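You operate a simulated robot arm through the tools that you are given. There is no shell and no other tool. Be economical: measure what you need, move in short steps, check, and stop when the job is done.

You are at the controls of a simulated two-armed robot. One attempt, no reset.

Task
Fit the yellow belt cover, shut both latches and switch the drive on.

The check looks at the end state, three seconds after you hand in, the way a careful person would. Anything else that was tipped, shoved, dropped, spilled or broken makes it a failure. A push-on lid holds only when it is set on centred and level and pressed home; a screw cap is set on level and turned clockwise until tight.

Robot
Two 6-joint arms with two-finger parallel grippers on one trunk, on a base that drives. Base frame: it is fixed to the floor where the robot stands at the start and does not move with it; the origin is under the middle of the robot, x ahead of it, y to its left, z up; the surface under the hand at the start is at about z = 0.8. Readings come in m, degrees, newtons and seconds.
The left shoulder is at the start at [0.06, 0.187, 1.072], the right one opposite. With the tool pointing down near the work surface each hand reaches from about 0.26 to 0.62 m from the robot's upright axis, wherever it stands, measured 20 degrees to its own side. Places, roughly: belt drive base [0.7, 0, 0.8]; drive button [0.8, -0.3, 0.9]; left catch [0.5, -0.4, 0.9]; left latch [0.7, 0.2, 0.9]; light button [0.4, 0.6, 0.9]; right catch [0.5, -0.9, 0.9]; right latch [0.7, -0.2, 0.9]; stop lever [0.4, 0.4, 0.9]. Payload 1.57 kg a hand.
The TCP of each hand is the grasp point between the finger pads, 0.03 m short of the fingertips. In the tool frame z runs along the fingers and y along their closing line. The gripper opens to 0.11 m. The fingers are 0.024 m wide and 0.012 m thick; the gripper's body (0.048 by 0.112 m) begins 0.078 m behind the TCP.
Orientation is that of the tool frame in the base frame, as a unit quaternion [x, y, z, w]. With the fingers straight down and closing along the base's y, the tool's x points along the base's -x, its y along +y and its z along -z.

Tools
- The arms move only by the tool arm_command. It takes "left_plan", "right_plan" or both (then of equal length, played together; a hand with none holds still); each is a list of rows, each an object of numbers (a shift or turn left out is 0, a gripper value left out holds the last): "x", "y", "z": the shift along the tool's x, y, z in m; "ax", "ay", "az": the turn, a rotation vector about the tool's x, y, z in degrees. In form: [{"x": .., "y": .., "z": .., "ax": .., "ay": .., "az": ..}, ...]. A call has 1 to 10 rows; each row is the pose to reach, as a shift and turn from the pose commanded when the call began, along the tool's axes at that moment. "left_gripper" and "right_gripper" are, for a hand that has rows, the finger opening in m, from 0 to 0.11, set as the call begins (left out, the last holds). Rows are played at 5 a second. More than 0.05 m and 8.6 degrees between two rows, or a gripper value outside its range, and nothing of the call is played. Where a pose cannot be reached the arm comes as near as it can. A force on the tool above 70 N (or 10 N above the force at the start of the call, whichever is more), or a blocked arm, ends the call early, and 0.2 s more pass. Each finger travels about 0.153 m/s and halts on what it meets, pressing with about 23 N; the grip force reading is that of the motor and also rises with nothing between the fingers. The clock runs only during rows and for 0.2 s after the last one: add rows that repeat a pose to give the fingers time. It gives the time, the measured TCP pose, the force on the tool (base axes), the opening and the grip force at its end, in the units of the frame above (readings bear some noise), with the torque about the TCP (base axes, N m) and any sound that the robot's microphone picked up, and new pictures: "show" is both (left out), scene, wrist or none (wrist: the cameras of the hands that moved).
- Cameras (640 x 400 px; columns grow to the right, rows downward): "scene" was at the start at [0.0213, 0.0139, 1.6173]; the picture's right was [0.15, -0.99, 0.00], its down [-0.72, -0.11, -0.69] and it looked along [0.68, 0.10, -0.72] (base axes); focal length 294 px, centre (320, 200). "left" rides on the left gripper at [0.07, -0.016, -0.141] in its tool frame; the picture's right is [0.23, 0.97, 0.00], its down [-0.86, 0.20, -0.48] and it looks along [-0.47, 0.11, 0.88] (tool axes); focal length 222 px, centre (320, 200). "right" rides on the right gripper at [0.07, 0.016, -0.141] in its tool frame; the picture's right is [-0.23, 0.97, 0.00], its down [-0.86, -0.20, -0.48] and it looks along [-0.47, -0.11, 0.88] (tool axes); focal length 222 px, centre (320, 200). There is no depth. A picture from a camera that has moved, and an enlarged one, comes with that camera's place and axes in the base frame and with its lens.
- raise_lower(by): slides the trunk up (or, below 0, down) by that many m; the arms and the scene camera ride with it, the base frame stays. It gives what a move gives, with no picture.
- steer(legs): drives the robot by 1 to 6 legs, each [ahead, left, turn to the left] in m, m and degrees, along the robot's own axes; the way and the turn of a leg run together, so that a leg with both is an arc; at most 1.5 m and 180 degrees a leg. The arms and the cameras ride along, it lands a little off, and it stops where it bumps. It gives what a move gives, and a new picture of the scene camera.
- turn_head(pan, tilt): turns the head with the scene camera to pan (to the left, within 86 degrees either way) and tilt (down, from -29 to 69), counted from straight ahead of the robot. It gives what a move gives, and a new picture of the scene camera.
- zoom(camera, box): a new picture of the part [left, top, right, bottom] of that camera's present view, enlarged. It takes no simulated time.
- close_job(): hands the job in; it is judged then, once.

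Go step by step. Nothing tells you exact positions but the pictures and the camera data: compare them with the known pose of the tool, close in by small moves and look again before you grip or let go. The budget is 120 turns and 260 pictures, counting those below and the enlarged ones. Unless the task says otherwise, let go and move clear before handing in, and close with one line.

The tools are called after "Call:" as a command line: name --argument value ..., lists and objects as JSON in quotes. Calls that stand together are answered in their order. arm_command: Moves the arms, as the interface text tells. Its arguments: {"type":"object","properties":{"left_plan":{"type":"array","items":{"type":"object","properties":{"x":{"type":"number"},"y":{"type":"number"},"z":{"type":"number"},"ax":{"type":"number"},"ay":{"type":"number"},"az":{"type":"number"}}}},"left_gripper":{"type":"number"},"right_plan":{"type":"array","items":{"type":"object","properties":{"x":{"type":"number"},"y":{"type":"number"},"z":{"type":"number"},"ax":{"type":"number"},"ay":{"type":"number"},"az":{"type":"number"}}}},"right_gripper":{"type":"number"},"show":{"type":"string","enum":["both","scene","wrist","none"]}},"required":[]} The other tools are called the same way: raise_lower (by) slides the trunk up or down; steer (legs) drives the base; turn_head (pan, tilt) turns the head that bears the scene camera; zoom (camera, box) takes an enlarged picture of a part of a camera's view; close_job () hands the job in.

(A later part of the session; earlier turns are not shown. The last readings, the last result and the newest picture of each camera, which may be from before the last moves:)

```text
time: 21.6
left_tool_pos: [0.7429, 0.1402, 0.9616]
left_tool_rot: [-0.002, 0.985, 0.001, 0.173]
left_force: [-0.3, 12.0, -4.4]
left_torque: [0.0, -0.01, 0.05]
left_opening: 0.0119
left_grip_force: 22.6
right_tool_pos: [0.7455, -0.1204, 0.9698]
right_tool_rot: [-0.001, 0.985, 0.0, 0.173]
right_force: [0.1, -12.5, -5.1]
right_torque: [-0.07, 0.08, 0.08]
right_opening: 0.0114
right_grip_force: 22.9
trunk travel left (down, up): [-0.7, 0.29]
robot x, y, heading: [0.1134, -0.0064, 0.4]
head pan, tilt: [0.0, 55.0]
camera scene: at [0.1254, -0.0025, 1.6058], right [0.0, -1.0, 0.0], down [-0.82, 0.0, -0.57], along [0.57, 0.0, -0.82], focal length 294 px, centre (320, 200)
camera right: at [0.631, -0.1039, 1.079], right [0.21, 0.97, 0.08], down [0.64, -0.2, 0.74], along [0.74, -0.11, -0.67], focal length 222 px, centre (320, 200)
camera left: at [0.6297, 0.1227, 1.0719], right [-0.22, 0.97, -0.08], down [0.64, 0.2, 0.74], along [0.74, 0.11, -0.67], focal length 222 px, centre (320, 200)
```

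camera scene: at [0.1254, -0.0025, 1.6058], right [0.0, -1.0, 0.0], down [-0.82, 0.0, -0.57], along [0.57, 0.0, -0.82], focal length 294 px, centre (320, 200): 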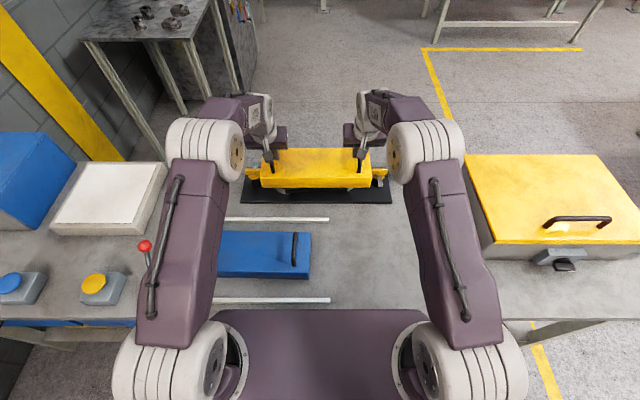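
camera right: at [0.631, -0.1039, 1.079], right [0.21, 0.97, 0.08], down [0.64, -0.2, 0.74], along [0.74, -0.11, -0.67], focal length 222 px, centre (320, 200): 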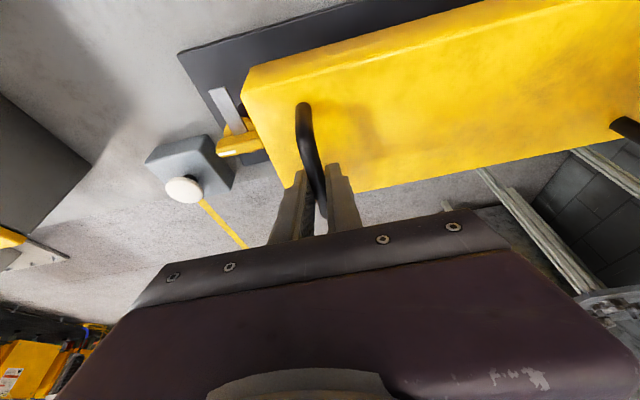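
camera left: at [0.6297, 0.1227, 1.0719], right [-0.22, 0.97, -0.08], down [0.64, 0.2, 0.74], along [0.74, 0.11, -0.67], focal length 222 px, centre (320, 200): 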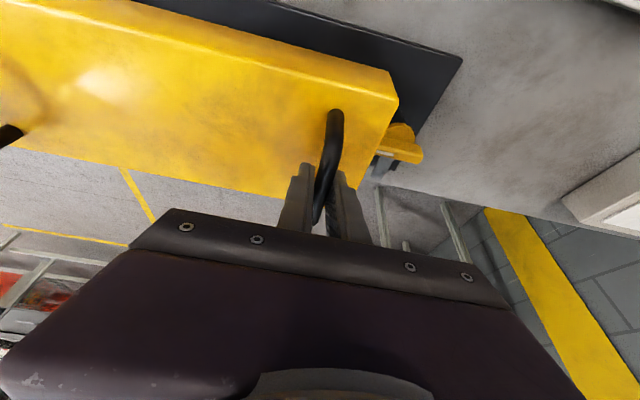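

Reach holds and the cover hovers over the base. I'll zoom to check alignment against the plate and posts.

Call:
zoom --camera "scene" --box '[220, 130, 412, 250]'

Call:
zoom --camera "right" --box '[160, 20, 352, 140]'

Call:
zoom --camera "left" --box '[290, 20, 482, 140]'

```text
3.33 times, centred on (316, 190) of scene
camera zoom: at [0.1254, -0.0025, 1.6058], right [0.0, -1.0, 0.0], down [-0.82, 0.0, -0.57], along [0.57, 0.0, -0.82], focal length 982 px, centre (333, 233)
```

zoom: 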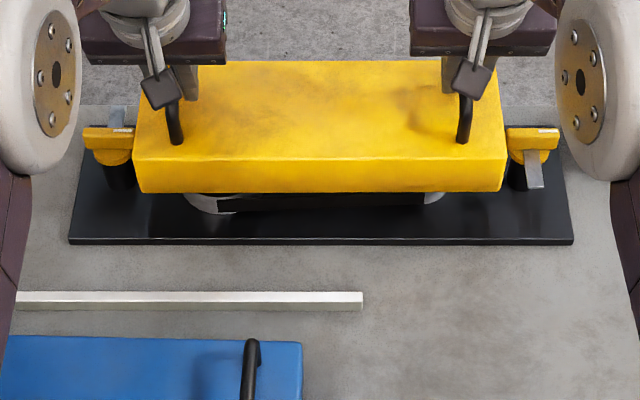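

```text
3.33 times, centred on (256, 80) of right
camera zoom: at [0.631, -0.1039, 1.079], right [0.21, 0.97, 0.08], down [0.64, -0.2, 0.74], along [0.74, -0.11, -0.67], focal length 740 px, centre (533, 600)
```

zoom: 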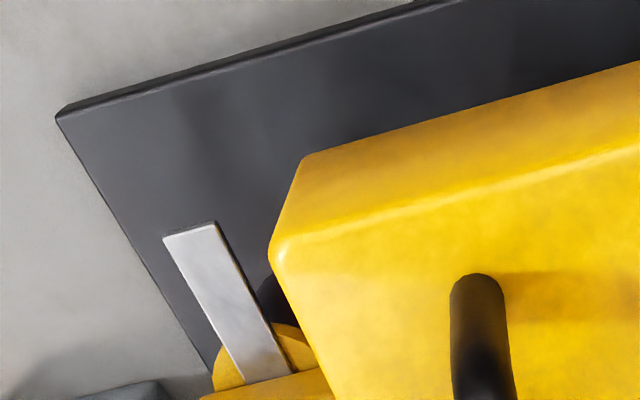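

```text
3.33 times, centred on (386, 80) of left
camera zoom: at [0.6297, 0.1227, 1.0719], right [-0.22, 0.97, -0.08], down [0.64, 0.2, 0.74], along [0.74, 0.11, -0.67], focal length 740 px, centre (100, 600)
```

zoom: 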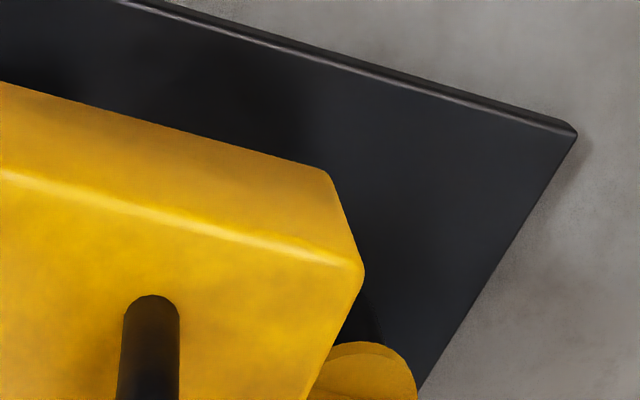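

Alignment is within about 2 mm: cover centre ≈ (0.744, 0.010), base centre ≈ (0.746, 0.0095). I'll lower 0.05 with a +2 mm x correction, then check.

Call:
arm_command --left_plan '[{"x": 0.003, "z": 0.01}, {"x": 0.0083, "y": -0.001, "z": 0.0289}, {"x": 0.0152, "y": -0.001, "z": 0.0477}, {"x": 0.0152, "y": -0.001, "z": 0.0477}]' --right_plan '[{"x": 0.003, "z": 0.01}, {"x": 0.0083, "y": -0.001, "z": 0.0289}, {"x": 0.0152, "y": -0.001, "z": 0.0477}, {"x": 0.0152, "y": -0.001, "z": 0.0477}]' --show "both"

Call:
zoom --camera "scene" --box '[220, 130, 412, 250]'

```text
time: 22.6
left_tool_pos: [0.7454, 0.139, 0.9109]
left_tool_rot: [-0.002, 0.985, 0.001, 0.173]
left_force: [-1.0, -3.5, -3.5]
left_torque: [0.03, -0.14, -0.09]
left_opening: 0.0116
left_grip_force: 23.3
right_tool_pos: [0.7475, -0.1207, 0.9184]
right_tool_rot: [-0.001, 0.985, 0.001, 0.173]
right_force: [0.9, 2.6, -3.6]
right_torque: [0.02, 0.15, -0.16]
right_opening: 0.0119
right_grip_force: 23.5
trunk travel left (down, up): [-0.7, 0.29]
robot x, y, heading: [0.1121, -0.004, 0.2]
head pan, tilt: [0.0, 55.0]
camera scene: at [0.1257, -0.0024, 1.6059], right [0.0, -1.0, 0.0], down [-0.82, 0.0, -0.57], along [0.57, 0.0, -0.82], focal length 294 px, centre (320, 200)
camera right: at [0.6319, -0.1051, 1.0284], right [0.21, 0.97, 0.08], down [0.64, -0.2, 0.74], along [0.74, -0.11, -0.67], focal length 222 px, centre (320, 200)
camera left: at [0.6316, 0.1221, 1.0208], right [-0.21, 0.97, -0.08], down [0.64, 0.2, 0.74], along [0.74, 0.11, -0.67], focal length 222 px, centre (320, 200)
```

scene: 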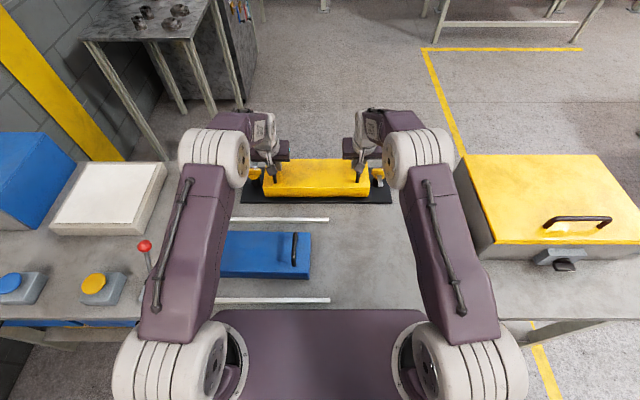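
right: 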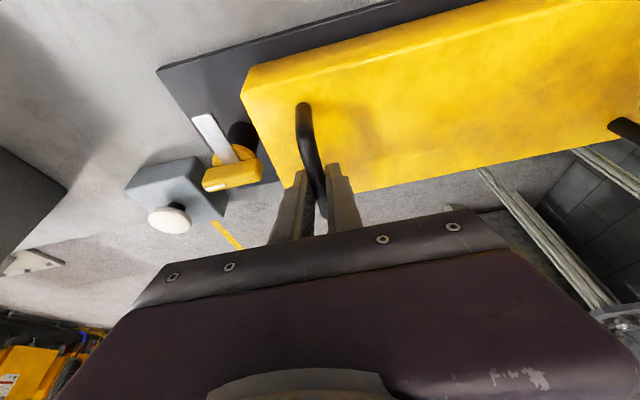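
left: 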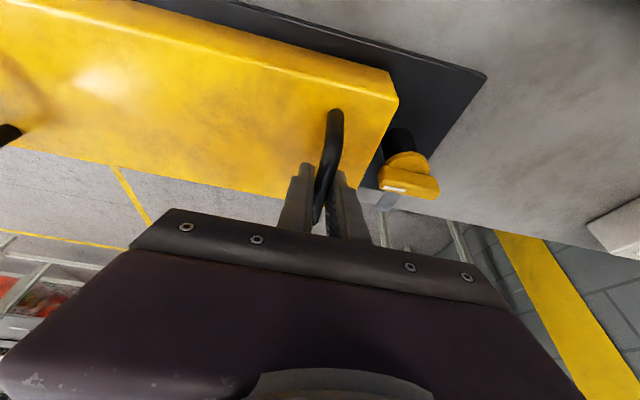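

```text
3.33 times, centred on (316, 190) of scene
camera zoom: at [0.1257, -0.0024, 1.6059], right [0.0, -1.0, 0.0], down [-0.82, 0.0, -0.57], along [0.57, 0.0, -0.82], focal length 982 px, centre (333, 233)
```

zoom: 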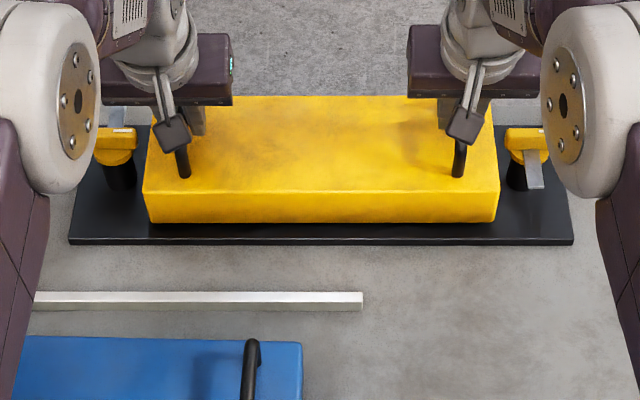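

The cover is close to seated and about 1 mm right of centre. I'll correct that and lower the last centimetre until contact.

Call:
arm_command --left_plan '[{"y": 0.0012, "x": 0.0015, "z": 0.004}, {"y": 0.0012, "x": 0.0027, "z": 0.0075}, {"y": 0.0012, "x": 0.0038, "z": 0.0105}, {"y": 0.0012, "x": 0.0045, "z": 0.0125}]' --right_plan '[{"y": 0.0012, "x": 0.0015, "z": 0.004}, {"y": 0.0012, "x": 0.0027, "z": 0.0075}, {"y": 0.0012, "x": 0.0038, "z": 0.0105}, {"y": 0.0012, "x": 0.0045, "z": 0.0125}]' --show "none"

Call:
zoom --camera "scene" --box '[220, 130, 412, 250]'

Call:
zoom --camera "right" --box '[140, 20, 332, 240]'

```text
time: 23.6
left_tool_pos: [0.7443, 0.1394, 0.9029]
left_tool_rot: [-0.001, 0.984, 0.0, 0.178]
left_force: [5.8, 1.9, 18.7]
left_torque: [-0.02, 0.05, -0.27]
left_opening: 0.0118
left_grip_force: 22.9
right_tool_pos: [0.7467, -0.1204, 0.9101]
right_tool_rot: [0.0, 0.984, 0.0, 0.176]
right_force: [4.2, -1.7, 8.3]
right_torque: [-0.03, 0.19, -0.12]
right_opening: 0.0117
right_grip_force: 23.4
trunk travel left (down, up): [-0.7, 0.29]
robot x, y, heading: [0.109, -0.006, -0.0]
head pan, tilt: [0.0, 55.0]
```

```text
3.33 times, centred on (316, 190) of scene
camera zoom: at [0.1227, -0.0029, 1.6065], right [0.0, -1.0, 0.0], down [-0.82, 0.0, -0.57], along [0.57, 0.0, -0.82], focal length 982 px, centre (333, 233)
```

zoom: 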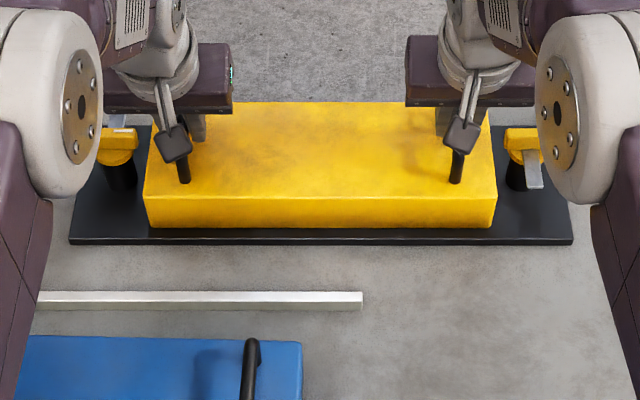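

```text
1.82 times, centred on (236, 130) of right
camera zoom: at [0.6309, -0.1043, 1.0179], right [0.21, 0.97, 0.08], down [0.64, -0.2, 0.75], along [0.74, -0.11, -0.66], focal length 404 px, centre (473, 327)
```

zoom: 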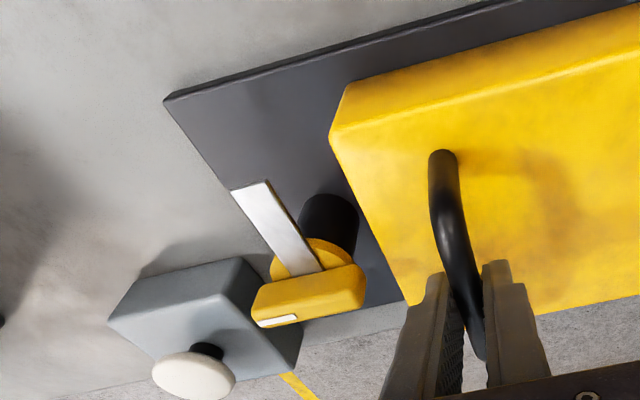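

Contact. The cover rests about 10 mm higher than it did on the table, which matches the plate thickness, and it's centred. I'll press down moderately with both hands.

Call:
arm_command --left_plan '[{"x": 0.001, "z": 0.003}, {"x": 0.002, "z": 0.0055}, {"x": 0.0027, "z": 0.0075}]' --right_plan '[{"x": 0.001, "z": 0.003}, {"x": 0.002, "z": 0.006}, {"x": 0.0034, "z": 0.0095}]' --show "none"

```text
time: 24.4
left_tool_pos: [0.7403, 0.1383, 0.894]
left_tool_rot: [-0.002, 0.984, 0.0, 0.175]
left_force: [-1.5, 4.3, 28.0]
left_torque: [-0.18, 0.74, -0.06]
left_opening: 0.0118
left_grip_force: 22.6
right_tool_pos: [0.7437, -0.1202, 0.9001]
right_tool_rot: [-0.001, 0.984, 0.0, 0.177]
right_force: [7.3, -3.9, 18.7]
right_torque: [0.03, 0.05, 0.02]
right_opening: 0.0121
right_grip_force: 22.8
trunk travel left (down, up): [-0.7, 0.29]
robot x, y, heading: [0.1146, -0.0057, 0.0]
head pan, tilt: [0.0, 55.0]
```

The hands went down another 9–10 mm. I need to see whether the cover seated further or the fingers slipped on the bars.

Call:
zoom --camera "scene" --box '[220, 130, 412, 250]'

Call:
zoom --camera "right" --box '[140, 20, 460, 240]'

Call:
zoom --camera "left" --box '[200, 20, 520, 240]'

```text
3.33 times, centred on (316, 190) of scene
camera zoom: at [0.1172, -0.0029, 1.6062], right [0.0, -1.0, 0.0], down [-0.82, 0.0, -0.58], along [0.58, 0.0, -0.82], focal length 982 px, centre (333, 233)
```

zoom: 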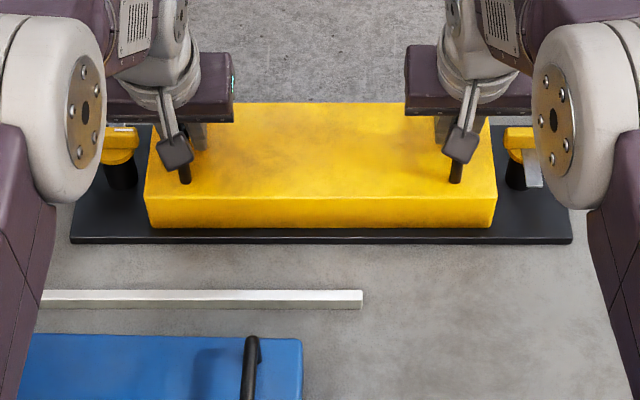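

```text
1.82 times, centred on (300, 130) of right
camera zoom: at [0.6276, -0.1044, 1.0083], right [0.21, 0.97, 0.08], down [0.64, -0.2, 0.75], along [0.74, -0.11, -0.66], focal length 404 px, centre (356, 327)
```

zoom: 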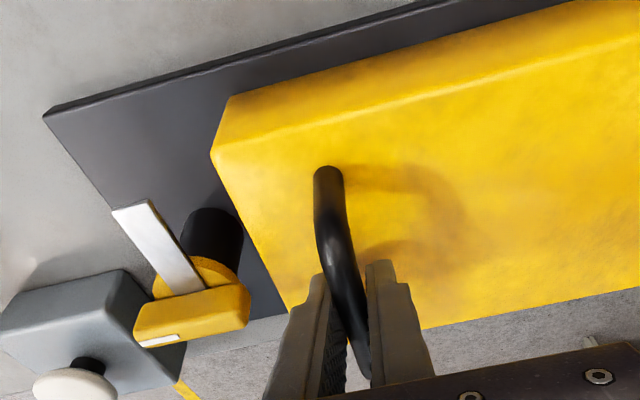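

```text
1.82 times, centred on (360, 130) of left
camera zoom: at [0.6257, 0.1223, 1.0032], right [-0.22, 0.97, -0.08], down [0.64, 0.2, 0.75], along [0.74, 0.11, -0.66], focal length 404 px, centre (247, 327)
```

zoom: 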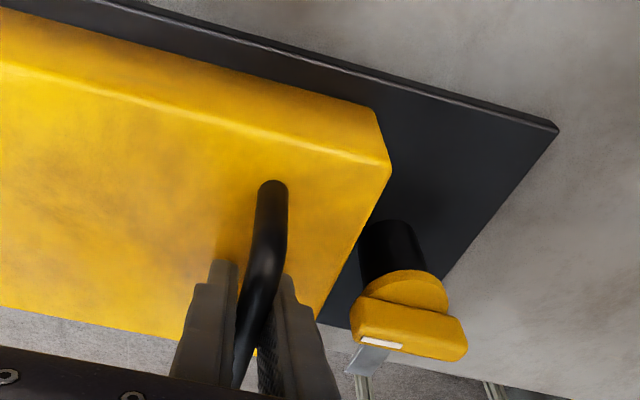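

The cover itself didn't move and lies flat on the plate; only the fingers slid down the bars. I'll release both hands and lift clear.

Call:
arm_command --left_plan '[{"z": 0}, {"z": 0}]' --right_plan '[{"z": 0}, {"z": 0}]' --left_gripper 0.045 --right_gripper 0.045 --show "none"

Call:
arm_command --left_plan '[{"x": -0.01, "z": -0.0282}, {"x": -0.0205, "z": -0.0564}, {"x": -0.034, "z": -0.094}]' --right_plan '[{"x": -0.01, "z": -0.0282}, {"x": -0.0205, "z": -0.0564}, {"x": -0.034, "z": -0.094}]' --show "both"

```text
time: 25.0
left_tool_pos: [0.74, 0.1371, 0.8945]
left_tool_rot: [0.0, 0.984, -0.001, 0.176]
left_force: [-4.4, -5.4, 33.0]
left_torque: [-0.13, 0.13, -0.06]
left_opening: 0.0396
left_grip_force: 0.2
right_tool_pos: [0.7415, -0.1225, 0.8981]
right_tool_rot: [0.0, 0.985, 0.001, 0.175]
right_force: [0.3, 0.6, -0.3]
right_torque: [0.0, -0.01, 0.0]
right_opening: 0.045
right_grip_force: 0.0
trunk travel left (down, up): [-0.7, 0.29]
robot x, y, heading: [0.1078, -0.0027, -0.2]
head pan, tilt: [0.0, 55.0]
```

```text
time: 25.8
left_tool_pos: [0.7417, 0.1404, 0.991]
left_tool_rot: [-0.001, 0.985, 0.001, 0.173]
left_force: [0.5, 0.6, 0.6]
left_torque: [-0.01, -0.04, -0.02]
left_opening: 0.0449
left_grip_force: 0.0
right_tool_pos: [0.7454, -0.1189, 0.9968]
right_tool_rot: [-0.002, 0.985, 0.001, 0.174]
right_force: [0.2, -0.1, -0.4]
right_torque: [-0.03, 0.01, -0.01]
right_opening: 0.0453
right_grip_force: 0.0
trunk travel left (down, up): [-0.7, 0.29]
robot x, y, heading: [0.1082, -0.0082, 0.1]
head pan, tilt: [0.0, 55.0]
camera scene: at [0.1241, -0.0022, 1.6057], right [0.0, -1.0, 0.0], down [-0.82, 0.0, -0.57], along [0.57, 0.0, -0.82], focal length 294 px, centre (320, 200)
camera right: at [0.6307, -0.103, 1.1058], right [0.21, 0.97, 0.08], down [0.64, -0.2, 0.74], along [0.74, -0.11, -0.67], focal length 222 px, centre (320, 200)
camera left: at [0.6287, 0.1234, 1.1006], right [-0.22, 0.97, -0.08], down [0.64, 0.2, 0.74], along [0.74, 0.11, -0.67], focal length 222 px, centre (320, 200)
```

scene: 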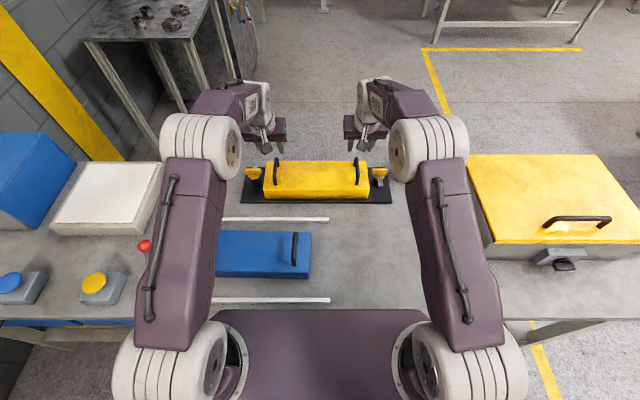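
right: 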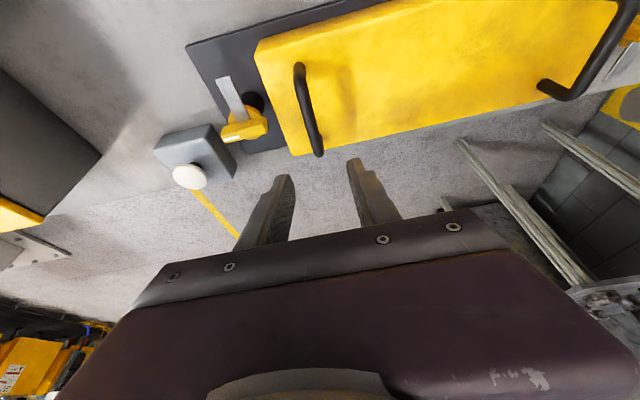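
left: 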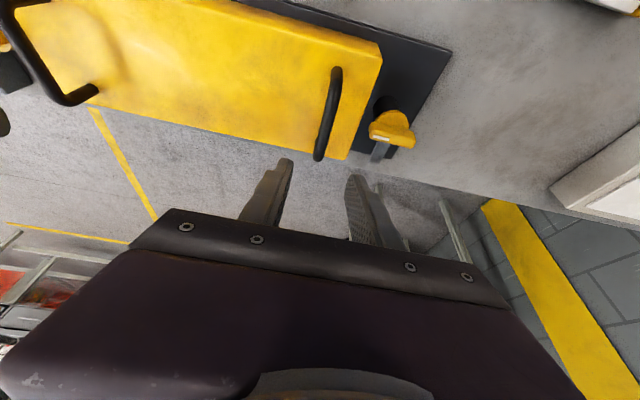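

Call:
zoom --camera "scene" --box '[220, 140, 412, 220]'

Call:
zoom --camera "right" --box '[180, 60, 340, 170]'

Call:
zoom --camera "left" --box '[310, 60, 470, 170]'

```text
3.33 times, centred on (316, 180) of scene
camera zoom: at [0.1241, -0.0022, 1.6057], right [0.0, -1.0, 0.0], down [-0.82, 0.0, -0.57], along [0.57, 0.0, -0.82], focal length 982 px, centre (333, 267)
```

zoom: 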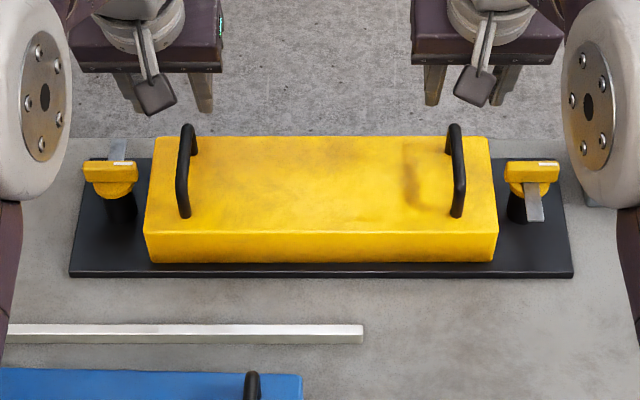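

```text
3.64 times, centred on (260, 115) of right
camera zoom: at [0.6307, -0.103, 1.1058], right [0.21, 0.97, 0.08], down [0.64, -0.2, 0.74], along [0.74, -0.11, -0.67], focal length 808 px, centre (538, 509)
```

zoom: 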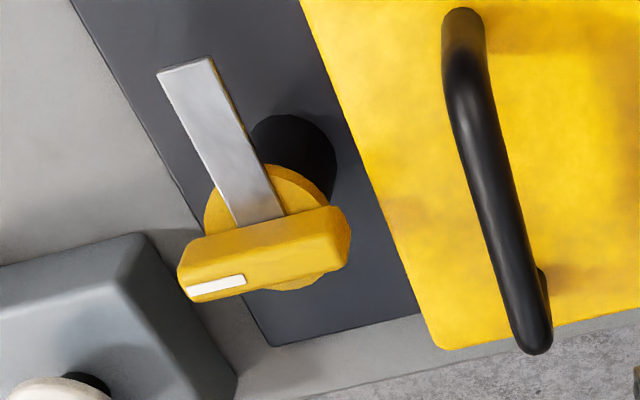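

```text
3.64 times, centred on (390, 115) of left
camera zoom: at [0.6287, 0.1234, 1.1006], right [-0.22, 0.97, -0.08], down [0.64, 0.2, 0.74], along [0.74, 0.11, -0.67], focal length 808 px, centre (66, 509)
```

zoom: 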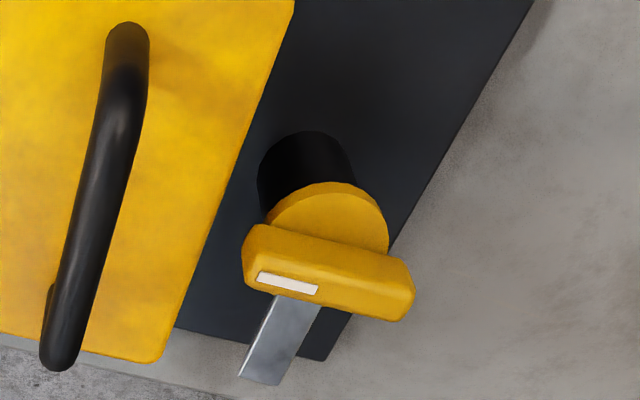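

The cover is seated level and centred. To turn the right latch, its knob bar (along y, at about (0.746, −0.195, 0.878)) needs a vertical grip closing along x. That means more reach, so I'll retract the hands first and then turn the base left to bring the right shoulder forward.

Call:
arm_command --left_plan '[{"x": 0.02, "z": -0.03, "ay": 4}, {"x": 0.045, "z": -0.06, "ay": 8}, {"x": 0.07, "z": -0.09, "ay": 12}, {"x": 0.095, "z": -0.12, "ay": 16}, {"x": 0.12, "z": -0.15, "ay": 20}, {"x": 0.147, "z": -0.181, "ay": 20}]' --right_plan '[{"x": 0.02, "y": -0.01, "z": -0.02, "ay": 4}, {"x": 0.04, "y": -0.02, "z": -0.04, "ay": 8}, {"x": 0.06, "y": -0.03, "z": -0.06, "ay": 12}, {"x": 0.08, "y": -0.04, "z": -0.08, "ay": 16}, {"x": 0.1, "y": -0.05, "z": -0.1, "ay": 20}, {"x": 0.1205, "y": -0.06, "z": -0.108, "ay": 20}]' --show "none"

Call:
steer --legs '[[-0.03, 0, 0], [0, 0, 22]]'

```text
time: 27.2
left_tool_pos: [0.5396, 0.1381, 1.1117]
left_tool_rot: [-0.001, 1.0, 0.0, 0.001]
left_force: [-0.9, 0.2, 0.2]
left_torque: [0.01, -0.06, 0.05]
left_opening: 0.0453
left_grip_force: 0.0
right_tool_pos: [0.5914, -0.1786, 1.057]
right_tool_rot: [-0.001, 1.0, 0.0, 0.001]
right_force: [0.0, -0.3, -0.5]
right_torque: [-0.01, -0.05, 0.03]
right_opening: 0.0452
right_grip_force: 0.1
trunk travel left (down, up): [-0.7, 0.29]
robot x, y, heading: [0.1101, -0.0048, -0.2]
head pan, tilt: [0.0, 55.0]
```

```text
time: 29.3
left_tool_pos: [0.4282, 0.2795, 1.1093]
left_tool_rot: [-0.18, 0.984, 0.0, 0.0]
left_force: [-0.6, 0.6, 0.5]
left_torque: [0.0, 0.01, 0.02]
left_opening: 0.0452
left_grip_force: 0.1
right_tool_pos: [0.5904, -0.0007, 1.0562]
right_tool_rot: [-0.181, 0.984, -0.001, 0.0]
right_force: [-0.5, 0.3, -1.0]
right_torque: [0.0, -0.01, 0.01]
right_opening: 0.045
right_grip_force: 0.1
trunk travel left (down, up): [-0.7, 0.29]
robot x, y, heading: [0.075, -0.0055, 21.0]
head pan, tilt: [0.0, 55.0]
stopped in leg 2: the robot was blocked; the commanded pose is now the measured one
camera scene: at [0.0875, -0.0014, 1.6059], right [0.36, -0.93, 0.0], down [-0.77, -0.29, -0.57], along [0.54, 0.2, -0.82], focal length 294 px, centre (320, 200)
```

scene: 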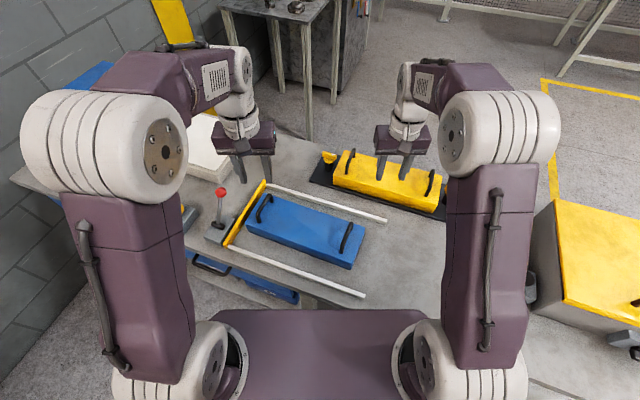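

The base corner touches the table at 21°. I'll back off slightly, turn to about 35° and shift a little right, which brings the right shoulder about 2 cm closer.

Call:
steer --legs '[[-0.033, 0.012, 0], [0, 0, 14], [-0.02, -0.05, 0]]'

```text
time: 31.5
left_tool_pos: [0.3238, 0.3074, 1.1094]
left_tool_rot: [-0.301, 0.954, -0.001, 0.0]
left_force: [0.2, 0.3, 0.2]
left_torque: [-0.01, 0.02, 0.0]
left_opening: 0.0451
left_grip_force: 0.1
right_tool_pos: [0.5516, 0.0774, 1.0554]
right_tool_rot: [-0.302, 0.953, -0.002, 0.0]
right_force: [-0.2, 0.8, -0.3]
right_torque: [-0.02, -0.03, 0.02]
right_opening: 0.0451
right_grip_force: 0.2
trunk travel left (down, up): [-0.7, 0.29]
robot x, y, heading: [0.0534, -0.0607, 35.0]
head pan, tilt: [0.0, 55.0]
camera scene: at [0.0632, -0.0472, 1.6058], right [0.58, -0.82, 0.0], down [-0.67, -0.47, -0.57], along [0.47, 0.33, -0.82], focal length 294 px, centre (320, 200)
```

scene: 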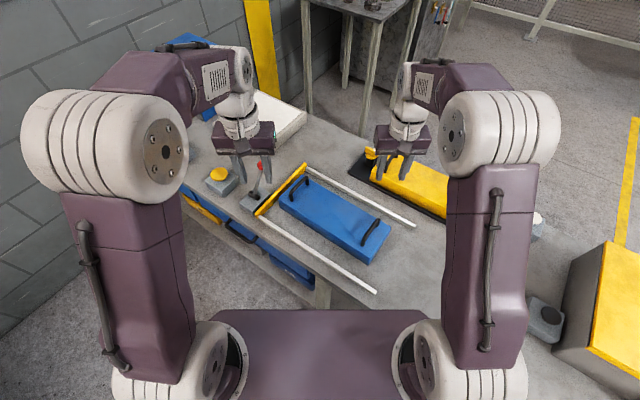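

The base is well placed. Now I'll bring the right hand above the right latch, rotating it so the fingers close along base x.

Call:
arm_command --right_plan '[{"y": -0.04, "az": -6}, {"y": -0.08, "az": -12}, {"y": -0.12, "az": -18}, {"y": -0.16, "az": -24}, {"y": -0.2, "az": -30}, {"y": -0.24, "az": -36}, {"y": -0.28, "az": -42, "z": 0.01}, {"x": -0.003, "y": -0.31, "az": -49, "z": 0.02}, {"x": -0.003, "y": -0.334, "az": -55, "z": 0.04}, {"x": -0.003, "y": -0.334, "az": -55, "z": 0.04}]' --right_gripper 0.05 --show "both"

```text
time: 33.7
left_tool_pos: [0.3245, 0.3055, 1.1094]
left_tool_rot: [-0.301, 0.954, 0.0, 0.0]
left_force: [0.4, 0.7, 0.1]
left_torque: [0.0, 0.02, 0.02]
left_opening: 0.0449
left_grip_force: 0.1
right_tool_pos: [0.7431, -0.1967, 1.015]
right_tool_rot: [0.708, -0.706, 0.0, 0.001]
right_force: [-1.0, -0.2, 0.4]
right_torque: [0.03, 0.03, -0.01]
right_opening: 0.0499
right_grip_force: 0.1
right hand out of reach, approached as far as the arm can: row 9
trunk travel left (down, up): [-0.7, 0.29]
robot x, y, heading: [0.0557, -0.0588, 35.1]
head pan, tilt: [0.0, 55.0]
camera scene: at [0.0642, -0.0513, 1.6059], right [0.58, -0.82, 0.0], down [-0.67, -0.47, -0.57], along [0.47, 0.33, -0.82], focal length 294 px, centre (320, 200)
camera right: at [0.7262, -0.2659, 1.1559], right [-0.97, 0.22, 0.0], down [0.2, 0.86, 0.48], along [0.11, 0.47, -0.88], focal length 222 px, centre (320, 200)
```

scene: 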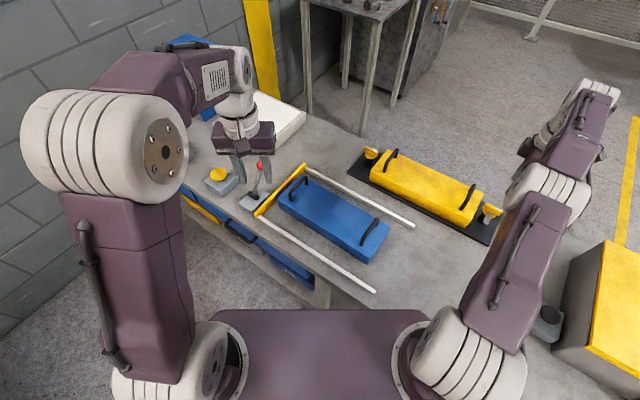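
right: 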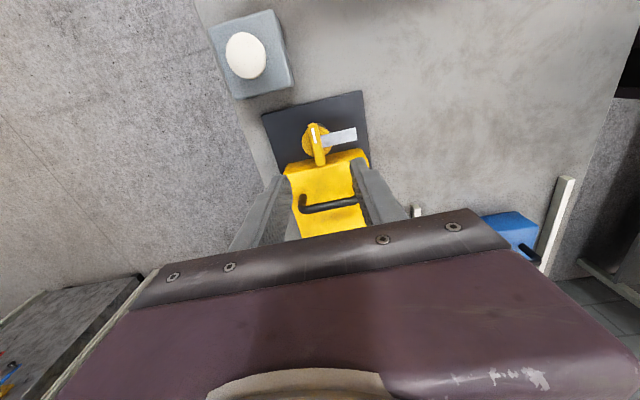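

The hand is directly above the right knob. I'll lower to just above it and verify.

Call:
arm_command --right_plan '[{"y": -0.001, "x": -0.001, "z": 0.03}, {"y": -0.0025, "x": -0.0015, "z": 0.06}, {"y": -0.0025, "x": -0.0015, "z": 0.09}, {"y": -0.0025, "x": -0.0015, "z": 0.09}]' --show "wrist"

Call:
zoom --camera "right" --box '[230, 80, 430, 240]'

```text
time: 34.7
left_tool_pos: [0.3237, 0.3049, 1.111]
left_tool_rot: [-0.301, 0.954, 0.0, -0.001]
left_force: [0.8, 0.1, -0.7]
left_torque: [-0.02, 0.01, -0.02]
left_opening: 0.0451
left_grip_force: 0.0
right_tool_pos: [0.7489, -0.1951, 0.9261]
right_tool_rot: [0.708, -0.706, 0.0, 0.0]
right_force: [0.5, -0.1, -0.2]
right_torque: [-0.03, 0.01, -0.02]
right_opening: 0.05
right_grip_force: 0.0
trunk travel left (down, up): [-0.7, 0.29]
robot x, y, heading: [0.0513, -0.0595, 35.1]
head pan, tilt: [0.0, 55.0]
camera right: at [0.7322, -0.2642, 1.0679], right [-0.97, 0.22, 0.0], down [0.2, 0.86, 0.48], along [0.11, 0.47, -0.88], focal length 222 px, centre (320, 200)
```

right: 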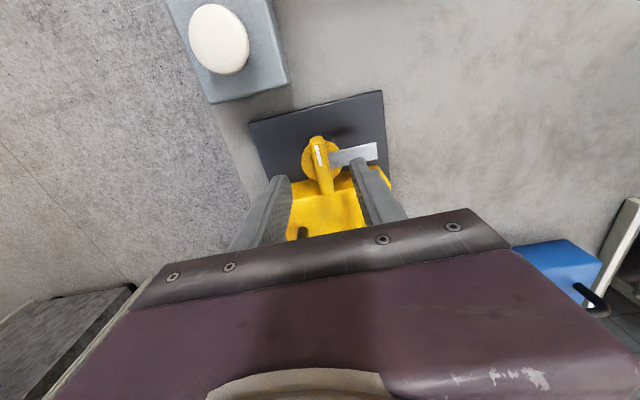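

```text
2.50 times, centred on (330, 160) of right
camera zoom: at [0.7322, -0.2642, 1.0679], right [-0.97, 0.22, 0.0], down [0.2, 0.86, 0.48], along [0.11, 0.47, -0.88], focal length 555 px, centre (295, 300)
```

zoom: 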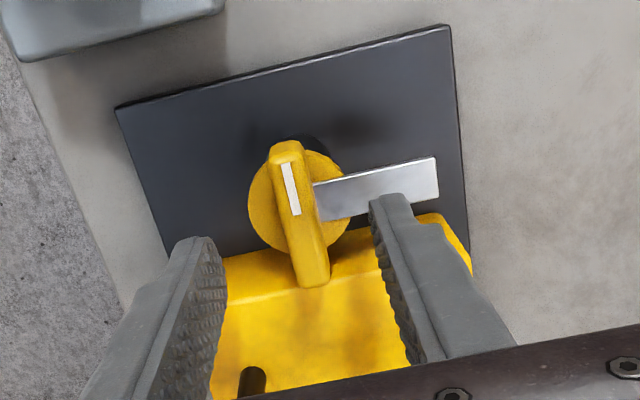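

Aligned. I'll lower 20 mm with a small x correction so the fingertips straddle the bar just above the disc, then close.

Call:
arm_command --right_plan '[{"y": 0.002, "x": 0.001, "z": 0.008}, {"y": 0.002, "x": 0.001, "z": 0.015}, {"y": 0.002, "x": 0.001, "z": 0.02}]' --show "none"

Call:
arm_command --right_plan '[{"z": 0}, {"z": 0}, {"z": 0}]' --right_gripper 0 --show "wrist"

Call:
zoom --camera "right" --box '[230, 80, 430, 240]'

```text
time: 35.5
left_tool_pos: [0.3242, 0.3057, 1.1092]
left_tool_rot: [-0.301, 0.954, 0.0, -0.001]
left_force: [0.6, -0.4, -0.2]
left_torque: [-0.02, 0.01, 0.03]
left_opening: 0.0451
left_grip_force: 0.1
right_tool_pos: [0.747, -0.1958, 0.9057]
right_tool_rot: [0.708, -0.707, 0.0, 0.0]
right_force: [0.0, 0.5, -0.1]
right_torque: [0.02, 0.04, 0.05]
right_opening: 0.0499
right_grip_force: 0.0
trunk travel left (down, up): [-0.7, 0.29]
robot x, y, heading: [0.0544, -0.0615, 35.0]
head pan, tilt: [0.0, 55.0]
```

```text
time: 36.3
left_tool_pos: [0.324, 0.3049, 1.1095]
left_tool_rot: [-0.301, 0.954, 0.001, -0.001]
left_force: [-0.1, -0.2, 0.0]
left_torque: [0.01, -0.03, -0.03]
left_opening: 0.0451
left_grip_force: 0.1
right_tool_pos: [0.7468, -0.1957, 0.9064]
right_tool_rot: [0.707, -0.707, 0.0, 0.0]
right_force: [3.6, -0.6, 0.1]
right_torque: [0.04, -0.13, -0.08]
right_opening: 0.0129
right_grip_force: 29.3
trunk travel left (down, up): [-0.7, 0.29]
robot x, y, heading: [0.0544, -0.0614, 34.8]
head pan, tilt: [0.0, 55.0]
camera right: at [0.7299, -0.2657, 1.0475], right [-0.97, 0.22, 0.0], down [0.2, 0.86, 0.48], along [0.11, 0.47, -0.88], focal length 222 px, centre (320, 200)
```

right: 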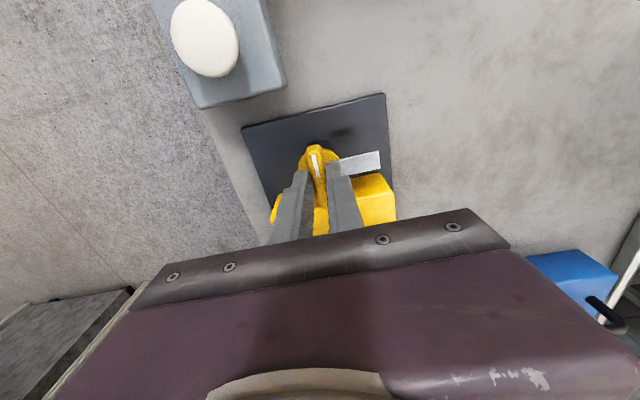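

```text
2.50 times, centred on (330, 160) of right
camera zoom: at [0.7299, -0.2657, 1.0475], right [-0.97, 0.22, 0.0], down [0.2, 0.86, 0.48], along [0.11, 0.47, -0.88], focal length 555 px, centre (295, 300)
```

zoom: 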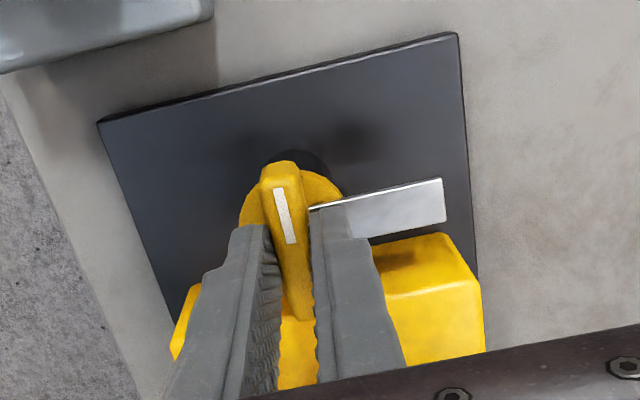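

The bar is gripped at 13 mm wide. Turning clockwise (positive az) in small steps.

Call:
arm_command --right_plan '[{"az": 6}, {"az": 12}, {"az": 18}, {"az": 24}, {"az": 30}, {"az": 36}]' --show "wrist"

Call:
zoom --camera "right" --box '[230, 80, 430, 240]'

```text
time: 37.7
left_tool_pos: [0.3237, 0.3049, 1.1098]
left_tool_rot: [-0.301, 0.953, 0.0, 0.0]
left_force: [-0.4, -0.6, 0.4]
left_torque: [0.04, 0.0, 0.02]
left_opening: 0.0449
left_grip_force: 0.0
right_tool_pos: [0.7467, -0.196, 0.9064]
right_tool_rot: [-0.454, 0.891, -0.001, 0.001]
right_force: [8.5, -1.7, 6.4]
right_torque: [-0.36, 0.08, 0.03]
right_opening: 0.0131
right_grip_force: 29.4
trunk travel left (down, up): [-0.7, 0.29]
robot x, y, heading: [0.0528, -0.0598, 34.9]
head pan, tilt: [0.0, 55.0]
camera right: at [0.6915, -0.2426, 1.0474], right [-0.65, 0.76, 0.0], down [0.66, 0.58, 0.48], along [0.36, 0.31, -0.88], focal length 222 px, centre (320, 200)
```

right: 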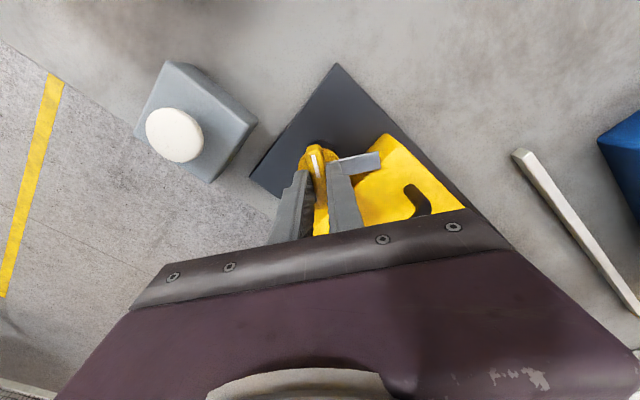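

```text
2.50 times, centred on (330, 160) of right
camera zoom: at [0.6915, -0.2426, 1.0474], right [-0.65, 0.76, 0.0], down [0.66, 0.58, 0.48], along [0.36, 0.31, -0.88], focal length 555 px, centre (295, 300)
```

zoom: 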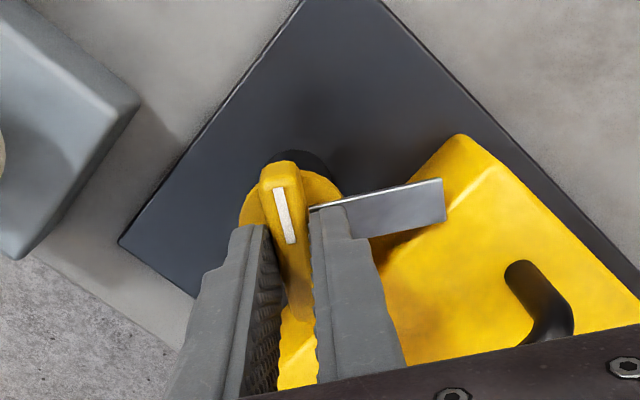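

The tongue is turning freely and passing above the cover. I'll continue the remaining ~54°.

Call:
arm_command --right_plan '[{"az": 6}, {"az": 12}, {"az": 18}, {"az": 24}, {"az": 30}, {"az": 36}, {"az": 42}, {"az": 48}, {"az": 54}]' --show "wrist"

Call:
zoom --camera "right" --box '[230, 80, 430, 240]'

```text
time: 39.7
left_tool_pos: [0.3233, 0.3042, 1.1106]
left_tool_rot: [-0.301, 0.954, 0.0, 0.0]
left_force: [-0.3, -0.9, -0.1]
left_torque: [0.0, 0.02, 0.01]
left_opening: 0.0448
left_grip_force: 0.0
right_tool_pos: [0.7461, -0.1964, 0.9055]
right_tool_rot: [0.0, 1.0, -0.001, 0.0]
right_force: [11.9, -0.8, 12.6]
right_torque: [0.04, -0.28, -0.04]
right_opening: 0.0127
right_grip_force: 29.4
trunk travel left (down, up): [-0.7, 0.29]
robot x, y, heading: [0.0539, -0.0595, 35.2]
head pan, tilt: [0.0, 55.0]
camera right: at [0.6758, -0.1793, 1.0473], right [0.23, 0.97, 0.0], down [0.85, -0.2, 0.48], along [0.47, -0.11, -0.88], focal length 222 px, centre (320, 200)
```

right: 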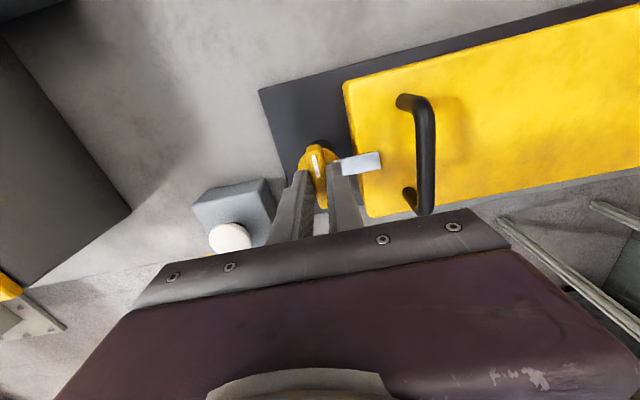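

```text
2.50 times, centred on (330, 160) of right
camera zoom: at [0.6758, -0.1793, 1.0473], right [0.23, 0.97, 0.0], down [0.85, -0.2, 0.48], along [0.47, -0.11, -0.88], focal length 555 px, centre (295, 300)
```

zoom: 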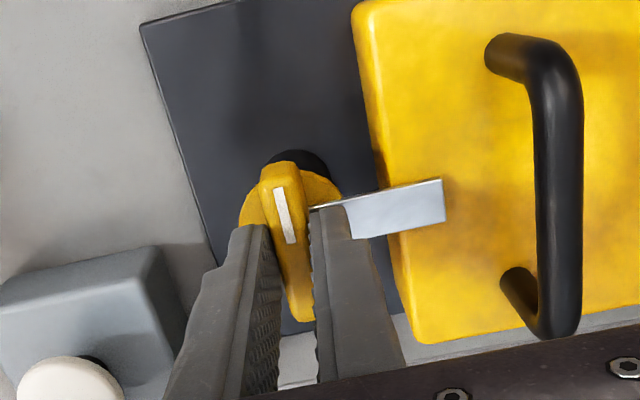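

The right tongue now lies over the cover. I'll nudge a few degrees more to feel for a stop, then open and lift away.

Call:
arm_command --right_plan '[{"az": 2}, {"az": 4}]' --show "none"

```text
time: 40.3
left_tool_pos: [0.324, 0.3069, 1.1104]
left_tool_rot: [-0.301, 0.954, 0.0, 0.0]
left_force: [-0.3, -0.2, -0.4]
left_torque: [-0.05, -0.03, 0.01]
left_opening: 0.0452
left_grip_force: 0.1
right_tool_pos: [0.7469, -0.1955, 0.9055]
right_tool_rot: [0.034, 0.999, -0.002, 0.001]
right_force: [13.8, -1.3, 13.4]
right_torque: [0.18, -0.83, 0.81]
right_opening: 0.0141
right_grip_force: 29.9
trunk travel left (down, up): [-0.7, 0.29]
robot x, y, heading: [0.0514, -0.0603, 35.1]
head pan, tilt: [0.0, 55.0]
```

The torque rose at the end stop, so the right latch is fully shut. I'll open and lift clear.

Call:
arm_command --right_plan '[{"az": -3}, {"az": -3}]' --right_gripper 0.035 --show "none"

Call:
arm_command --right_plan '[{"z": -0.03}, {"z": -0.07}, {"z": -0.11}]' --show "wrist"

Call:
zoom --camera "right" --box '[180, 60, 420, 200]'

```text
time: 40.9
left_tool_pos: [0.3242, 0.3054, 1.1102]
left_tool_rot: [-0.302, 0.953, 0.0, 0.0]
left_force: [0.9, -0.5, 0.1]
left_torque: [0.02, 0.01, -0.01]
left_opening: 0.045
left_grip_force: 0.1
right_tool_pos: [0.7444, -0.1967, 0.9047]
right_tool_rot: [0.008, 1.0, 0.0, -0.001]
right_force: [0.1, -1.1, 0.2]
right_torque: [0.03, 0.01, 0.0]
right_opening: 0.035
right_grip_force: 0.0
trunk travel left (down, up): [-0.7, 0.29]
robot x, y, heading: [0.0563, -0.0627, 35.0]
head pan, tilt: [0.0, 55.0]
```

```text
time: 41.7
left_tool_pos: [0.3255, 0.3056, 1.1105]
left_tool_rot: [-0.301, 0.954, 0.0, 0.0]
left_force: [0.7, -0.2, 0.2]
left_torque: [0.01, 0.0, 0.01]
left_opening: 0.0451
left_grip_force: 0.2
right_tool_pos: [0.7439, -0.1957, 1.0154]
right_tool_rot: [0.008, 1.0, 0.0, -0.001]
right_force: [-1.3, -0.5, -0.4]
right_torque: [-0.03, -0.02, 0.0]
right_opening: 0.0349
right_grip_force: 0.0
trunk travel left (down, up): [-0.7, 0.29]
robot x, y, heading: [0.0568, -0.0625, 34.9]
head pan, tilt: [0.0, 55.0]
camera right: at [0.6726, -0.1782, 1.1567], right [0.24, 0.97, 0.0], down [0.85, -0.21, 0.48], along [0.46, -0.12, -0.88], focal length 222 px, centre (320, 200)
```

right: 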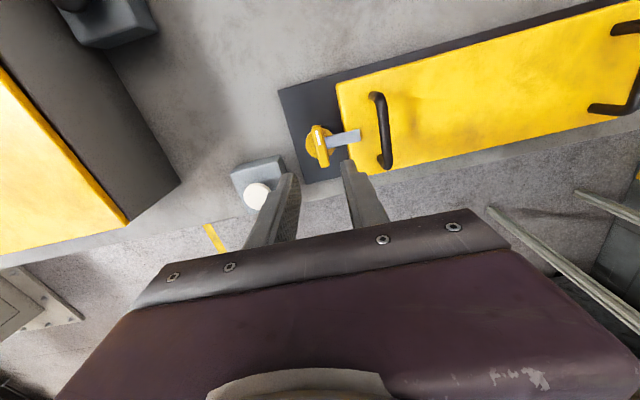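

```text
2.67 times, centred on (300, 130) of right
camera zoom: at [0.6726, -0.1782, 1.1567], right [0.24, 0.97, 0.0], down [0.85, -0.21, 0.48], along [0.46, -0.12, -0.88], focal length 592 px, centre (373, 387)
```

zoom: 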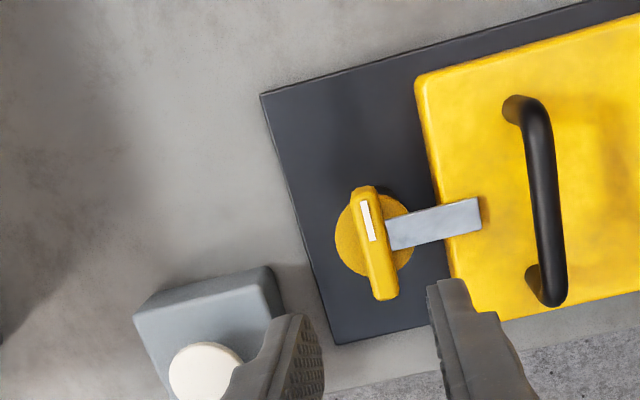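

The right latch is shut. For the left latch I'll mirror the approach: retract the right hand, back off, turn to −35° and shift left.

Call:
arm_command --right_plan '[{"x": 0.03, "z": -0.03}, {"x": 0.07, "y": 0.01, "z": -0.05}, {"x": 0.11, "y": 0.01, "z": -0.08}, {"x": 0.15, "y": 0.02, "z": -0.1}, {"x": 0.19, "y": 0.03, "z": -0.12}, {"x": 0.23, "y": 0.04, "z": -0.14}, {"x": 0.26, "y": 0.05, "z": -0.17}, {"x": 0.29, "y": 0.05, "z": -0.18}]' --show "none"

Call:
steer --legs '[[-0.08, 0, 0], [0, 0, -70], [-0.0624, 0.192, 0]]'

```text
time: 43.5
left_tool_pos: [0.3221, 0.3048, 1.1108]
left_tool_rot: [-0.301, 0.954, -0.001, 0.0]
left_force: [-0.3, -0.2, -0.2]
left_torque: [0.03, -0.04, 0.01]
left_opening: 0.045
left_grip_force: 0.1
right_tool_pos: [0.4544, -0.1418, 1.197]
right_tool_rot: [0.008, 1.0, 0.0, 0.001]
right_force: [-0.3, 0.0, -0.3]
right_torque: [-0.03, -0.03, -0.01]
right_opening: 0.035
right_grip_force: 0.0
trunk travel left (down, up): [-0.7, 0.29]
robot x, y, heading: [0.0543, -0.0608, 35.1]
head pan, tilt: [0.0, 55.0]
```

```text
time: 48.9
left_tool_pos: [0.4815, -0.0612, 1.11]
left_tool_rot: [0.316, 0.949, 0.001, -0.001]
left_force: [-0.7, -0.2, -0.6]
left_torque: [0.03, -0.03, 0.03]
left_opening: 0.0451
left_grip_force: 0.0
right_tool_pos: [0.0991, -0.3276, 1.1962]
right_tool_rot: [0.594, 0.805, 0.001, -0.001]
right_force: [-0.2, -0.2, 0.1]
right_torque: [0.01, 0.0, 0.0]
right_opening: 0.0351
right_grip_force: 0.1
trunk travel left (down, up): [-0.7, 0.29]
robot x, y, heading: [0.0514, 0.0852, -36.7]
head pan, tilt: [0.0, 55.0]
camera scene: at [0.0626, 0.0764, 1.6058], right [-0.6, -0.8, 0.0], down [-0.66, 0.49, -0.57], along [0.46, -0.34, -0.82], focal length 294 px, centre (320, 200)
```

scene: 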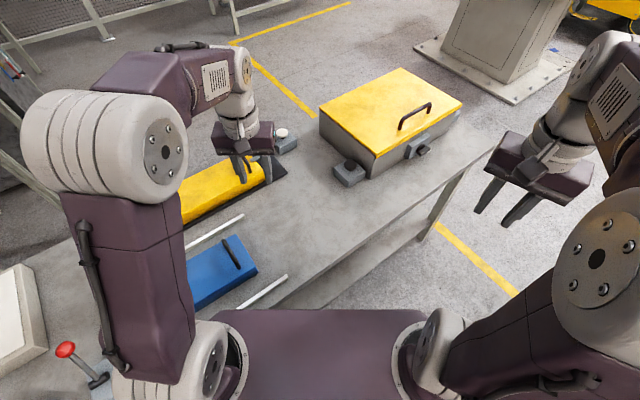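

In place at heading −37°. Next I'll move the left hand toward the left latch, (0.746, 0.213), rotating gradually toward closing along x.

Call:
arm_command --left_plan '[{"x": -0.005, "y": 0.038, "az": -7}, {"x": -0.01, "y": 0.076, "az": -14}, {"x": -0.015, "y": 0.114, "az": -21}, {"x": -0.02, "y": 0.152, "az": -28}, {"x": -0.025, "y": 0.19, "az": -35}, {"x": -0.03, "y": 0.228, "az": -42}, {"x": -0.035, "y": 0.266, "az": -49}, {"x": -0.04, "y": 0.304, "az": -56}, {"x": -0.044, "y": 0.342, "az": -63, "z": 0.02}, {"x": -0.0472, "y": 0.378, "az": -70, "z": 0.04}]' --left_gripper 0.05 --show "none"

Call:
arm_command --left_plan '[{"az": -8}, {"az": -16}, {"az": -24}, {"az": -32}, {"az": -40}, {"az": -48}, {"az": -56.8, "z": 0.02}, {"az": -56.8, "z": 0.05}]' --show "both"

```text
time: 51.1
left_tool_pos: [0.7351, 0.2165, 1.0655]
left_tool_rot: [-0.286, 0.958, 0.001, -0.001]
left_force: [-0.2, -0.4, -0.4]
left_torque: [-0.07, 0.02, -0.05]
left_opening: 0.0501
left_grip_force: 0.1
left hand out of reach, approached as far as the arm can: row 10
right_tool_pos: [0.0991, -0.3252, 1.1961]
right_tool_rot: [0.593, 0.805, -0.001, -0.001]
right_force: [0.7, -0.4, -0.2]
right_torque: [-0.03, 0.01, -0.01]
right_opening: 0.0351
right_grip_force: 0.0
trunk travel left (down, up): [-0.7, 0.29]
robot x, y, heading: [0.0517, 0.0846, -37.0]
head pan, tilt: [0.0, 55.0]
```

```text
refused: row 7 steps farther than a row can; nothing moved
```

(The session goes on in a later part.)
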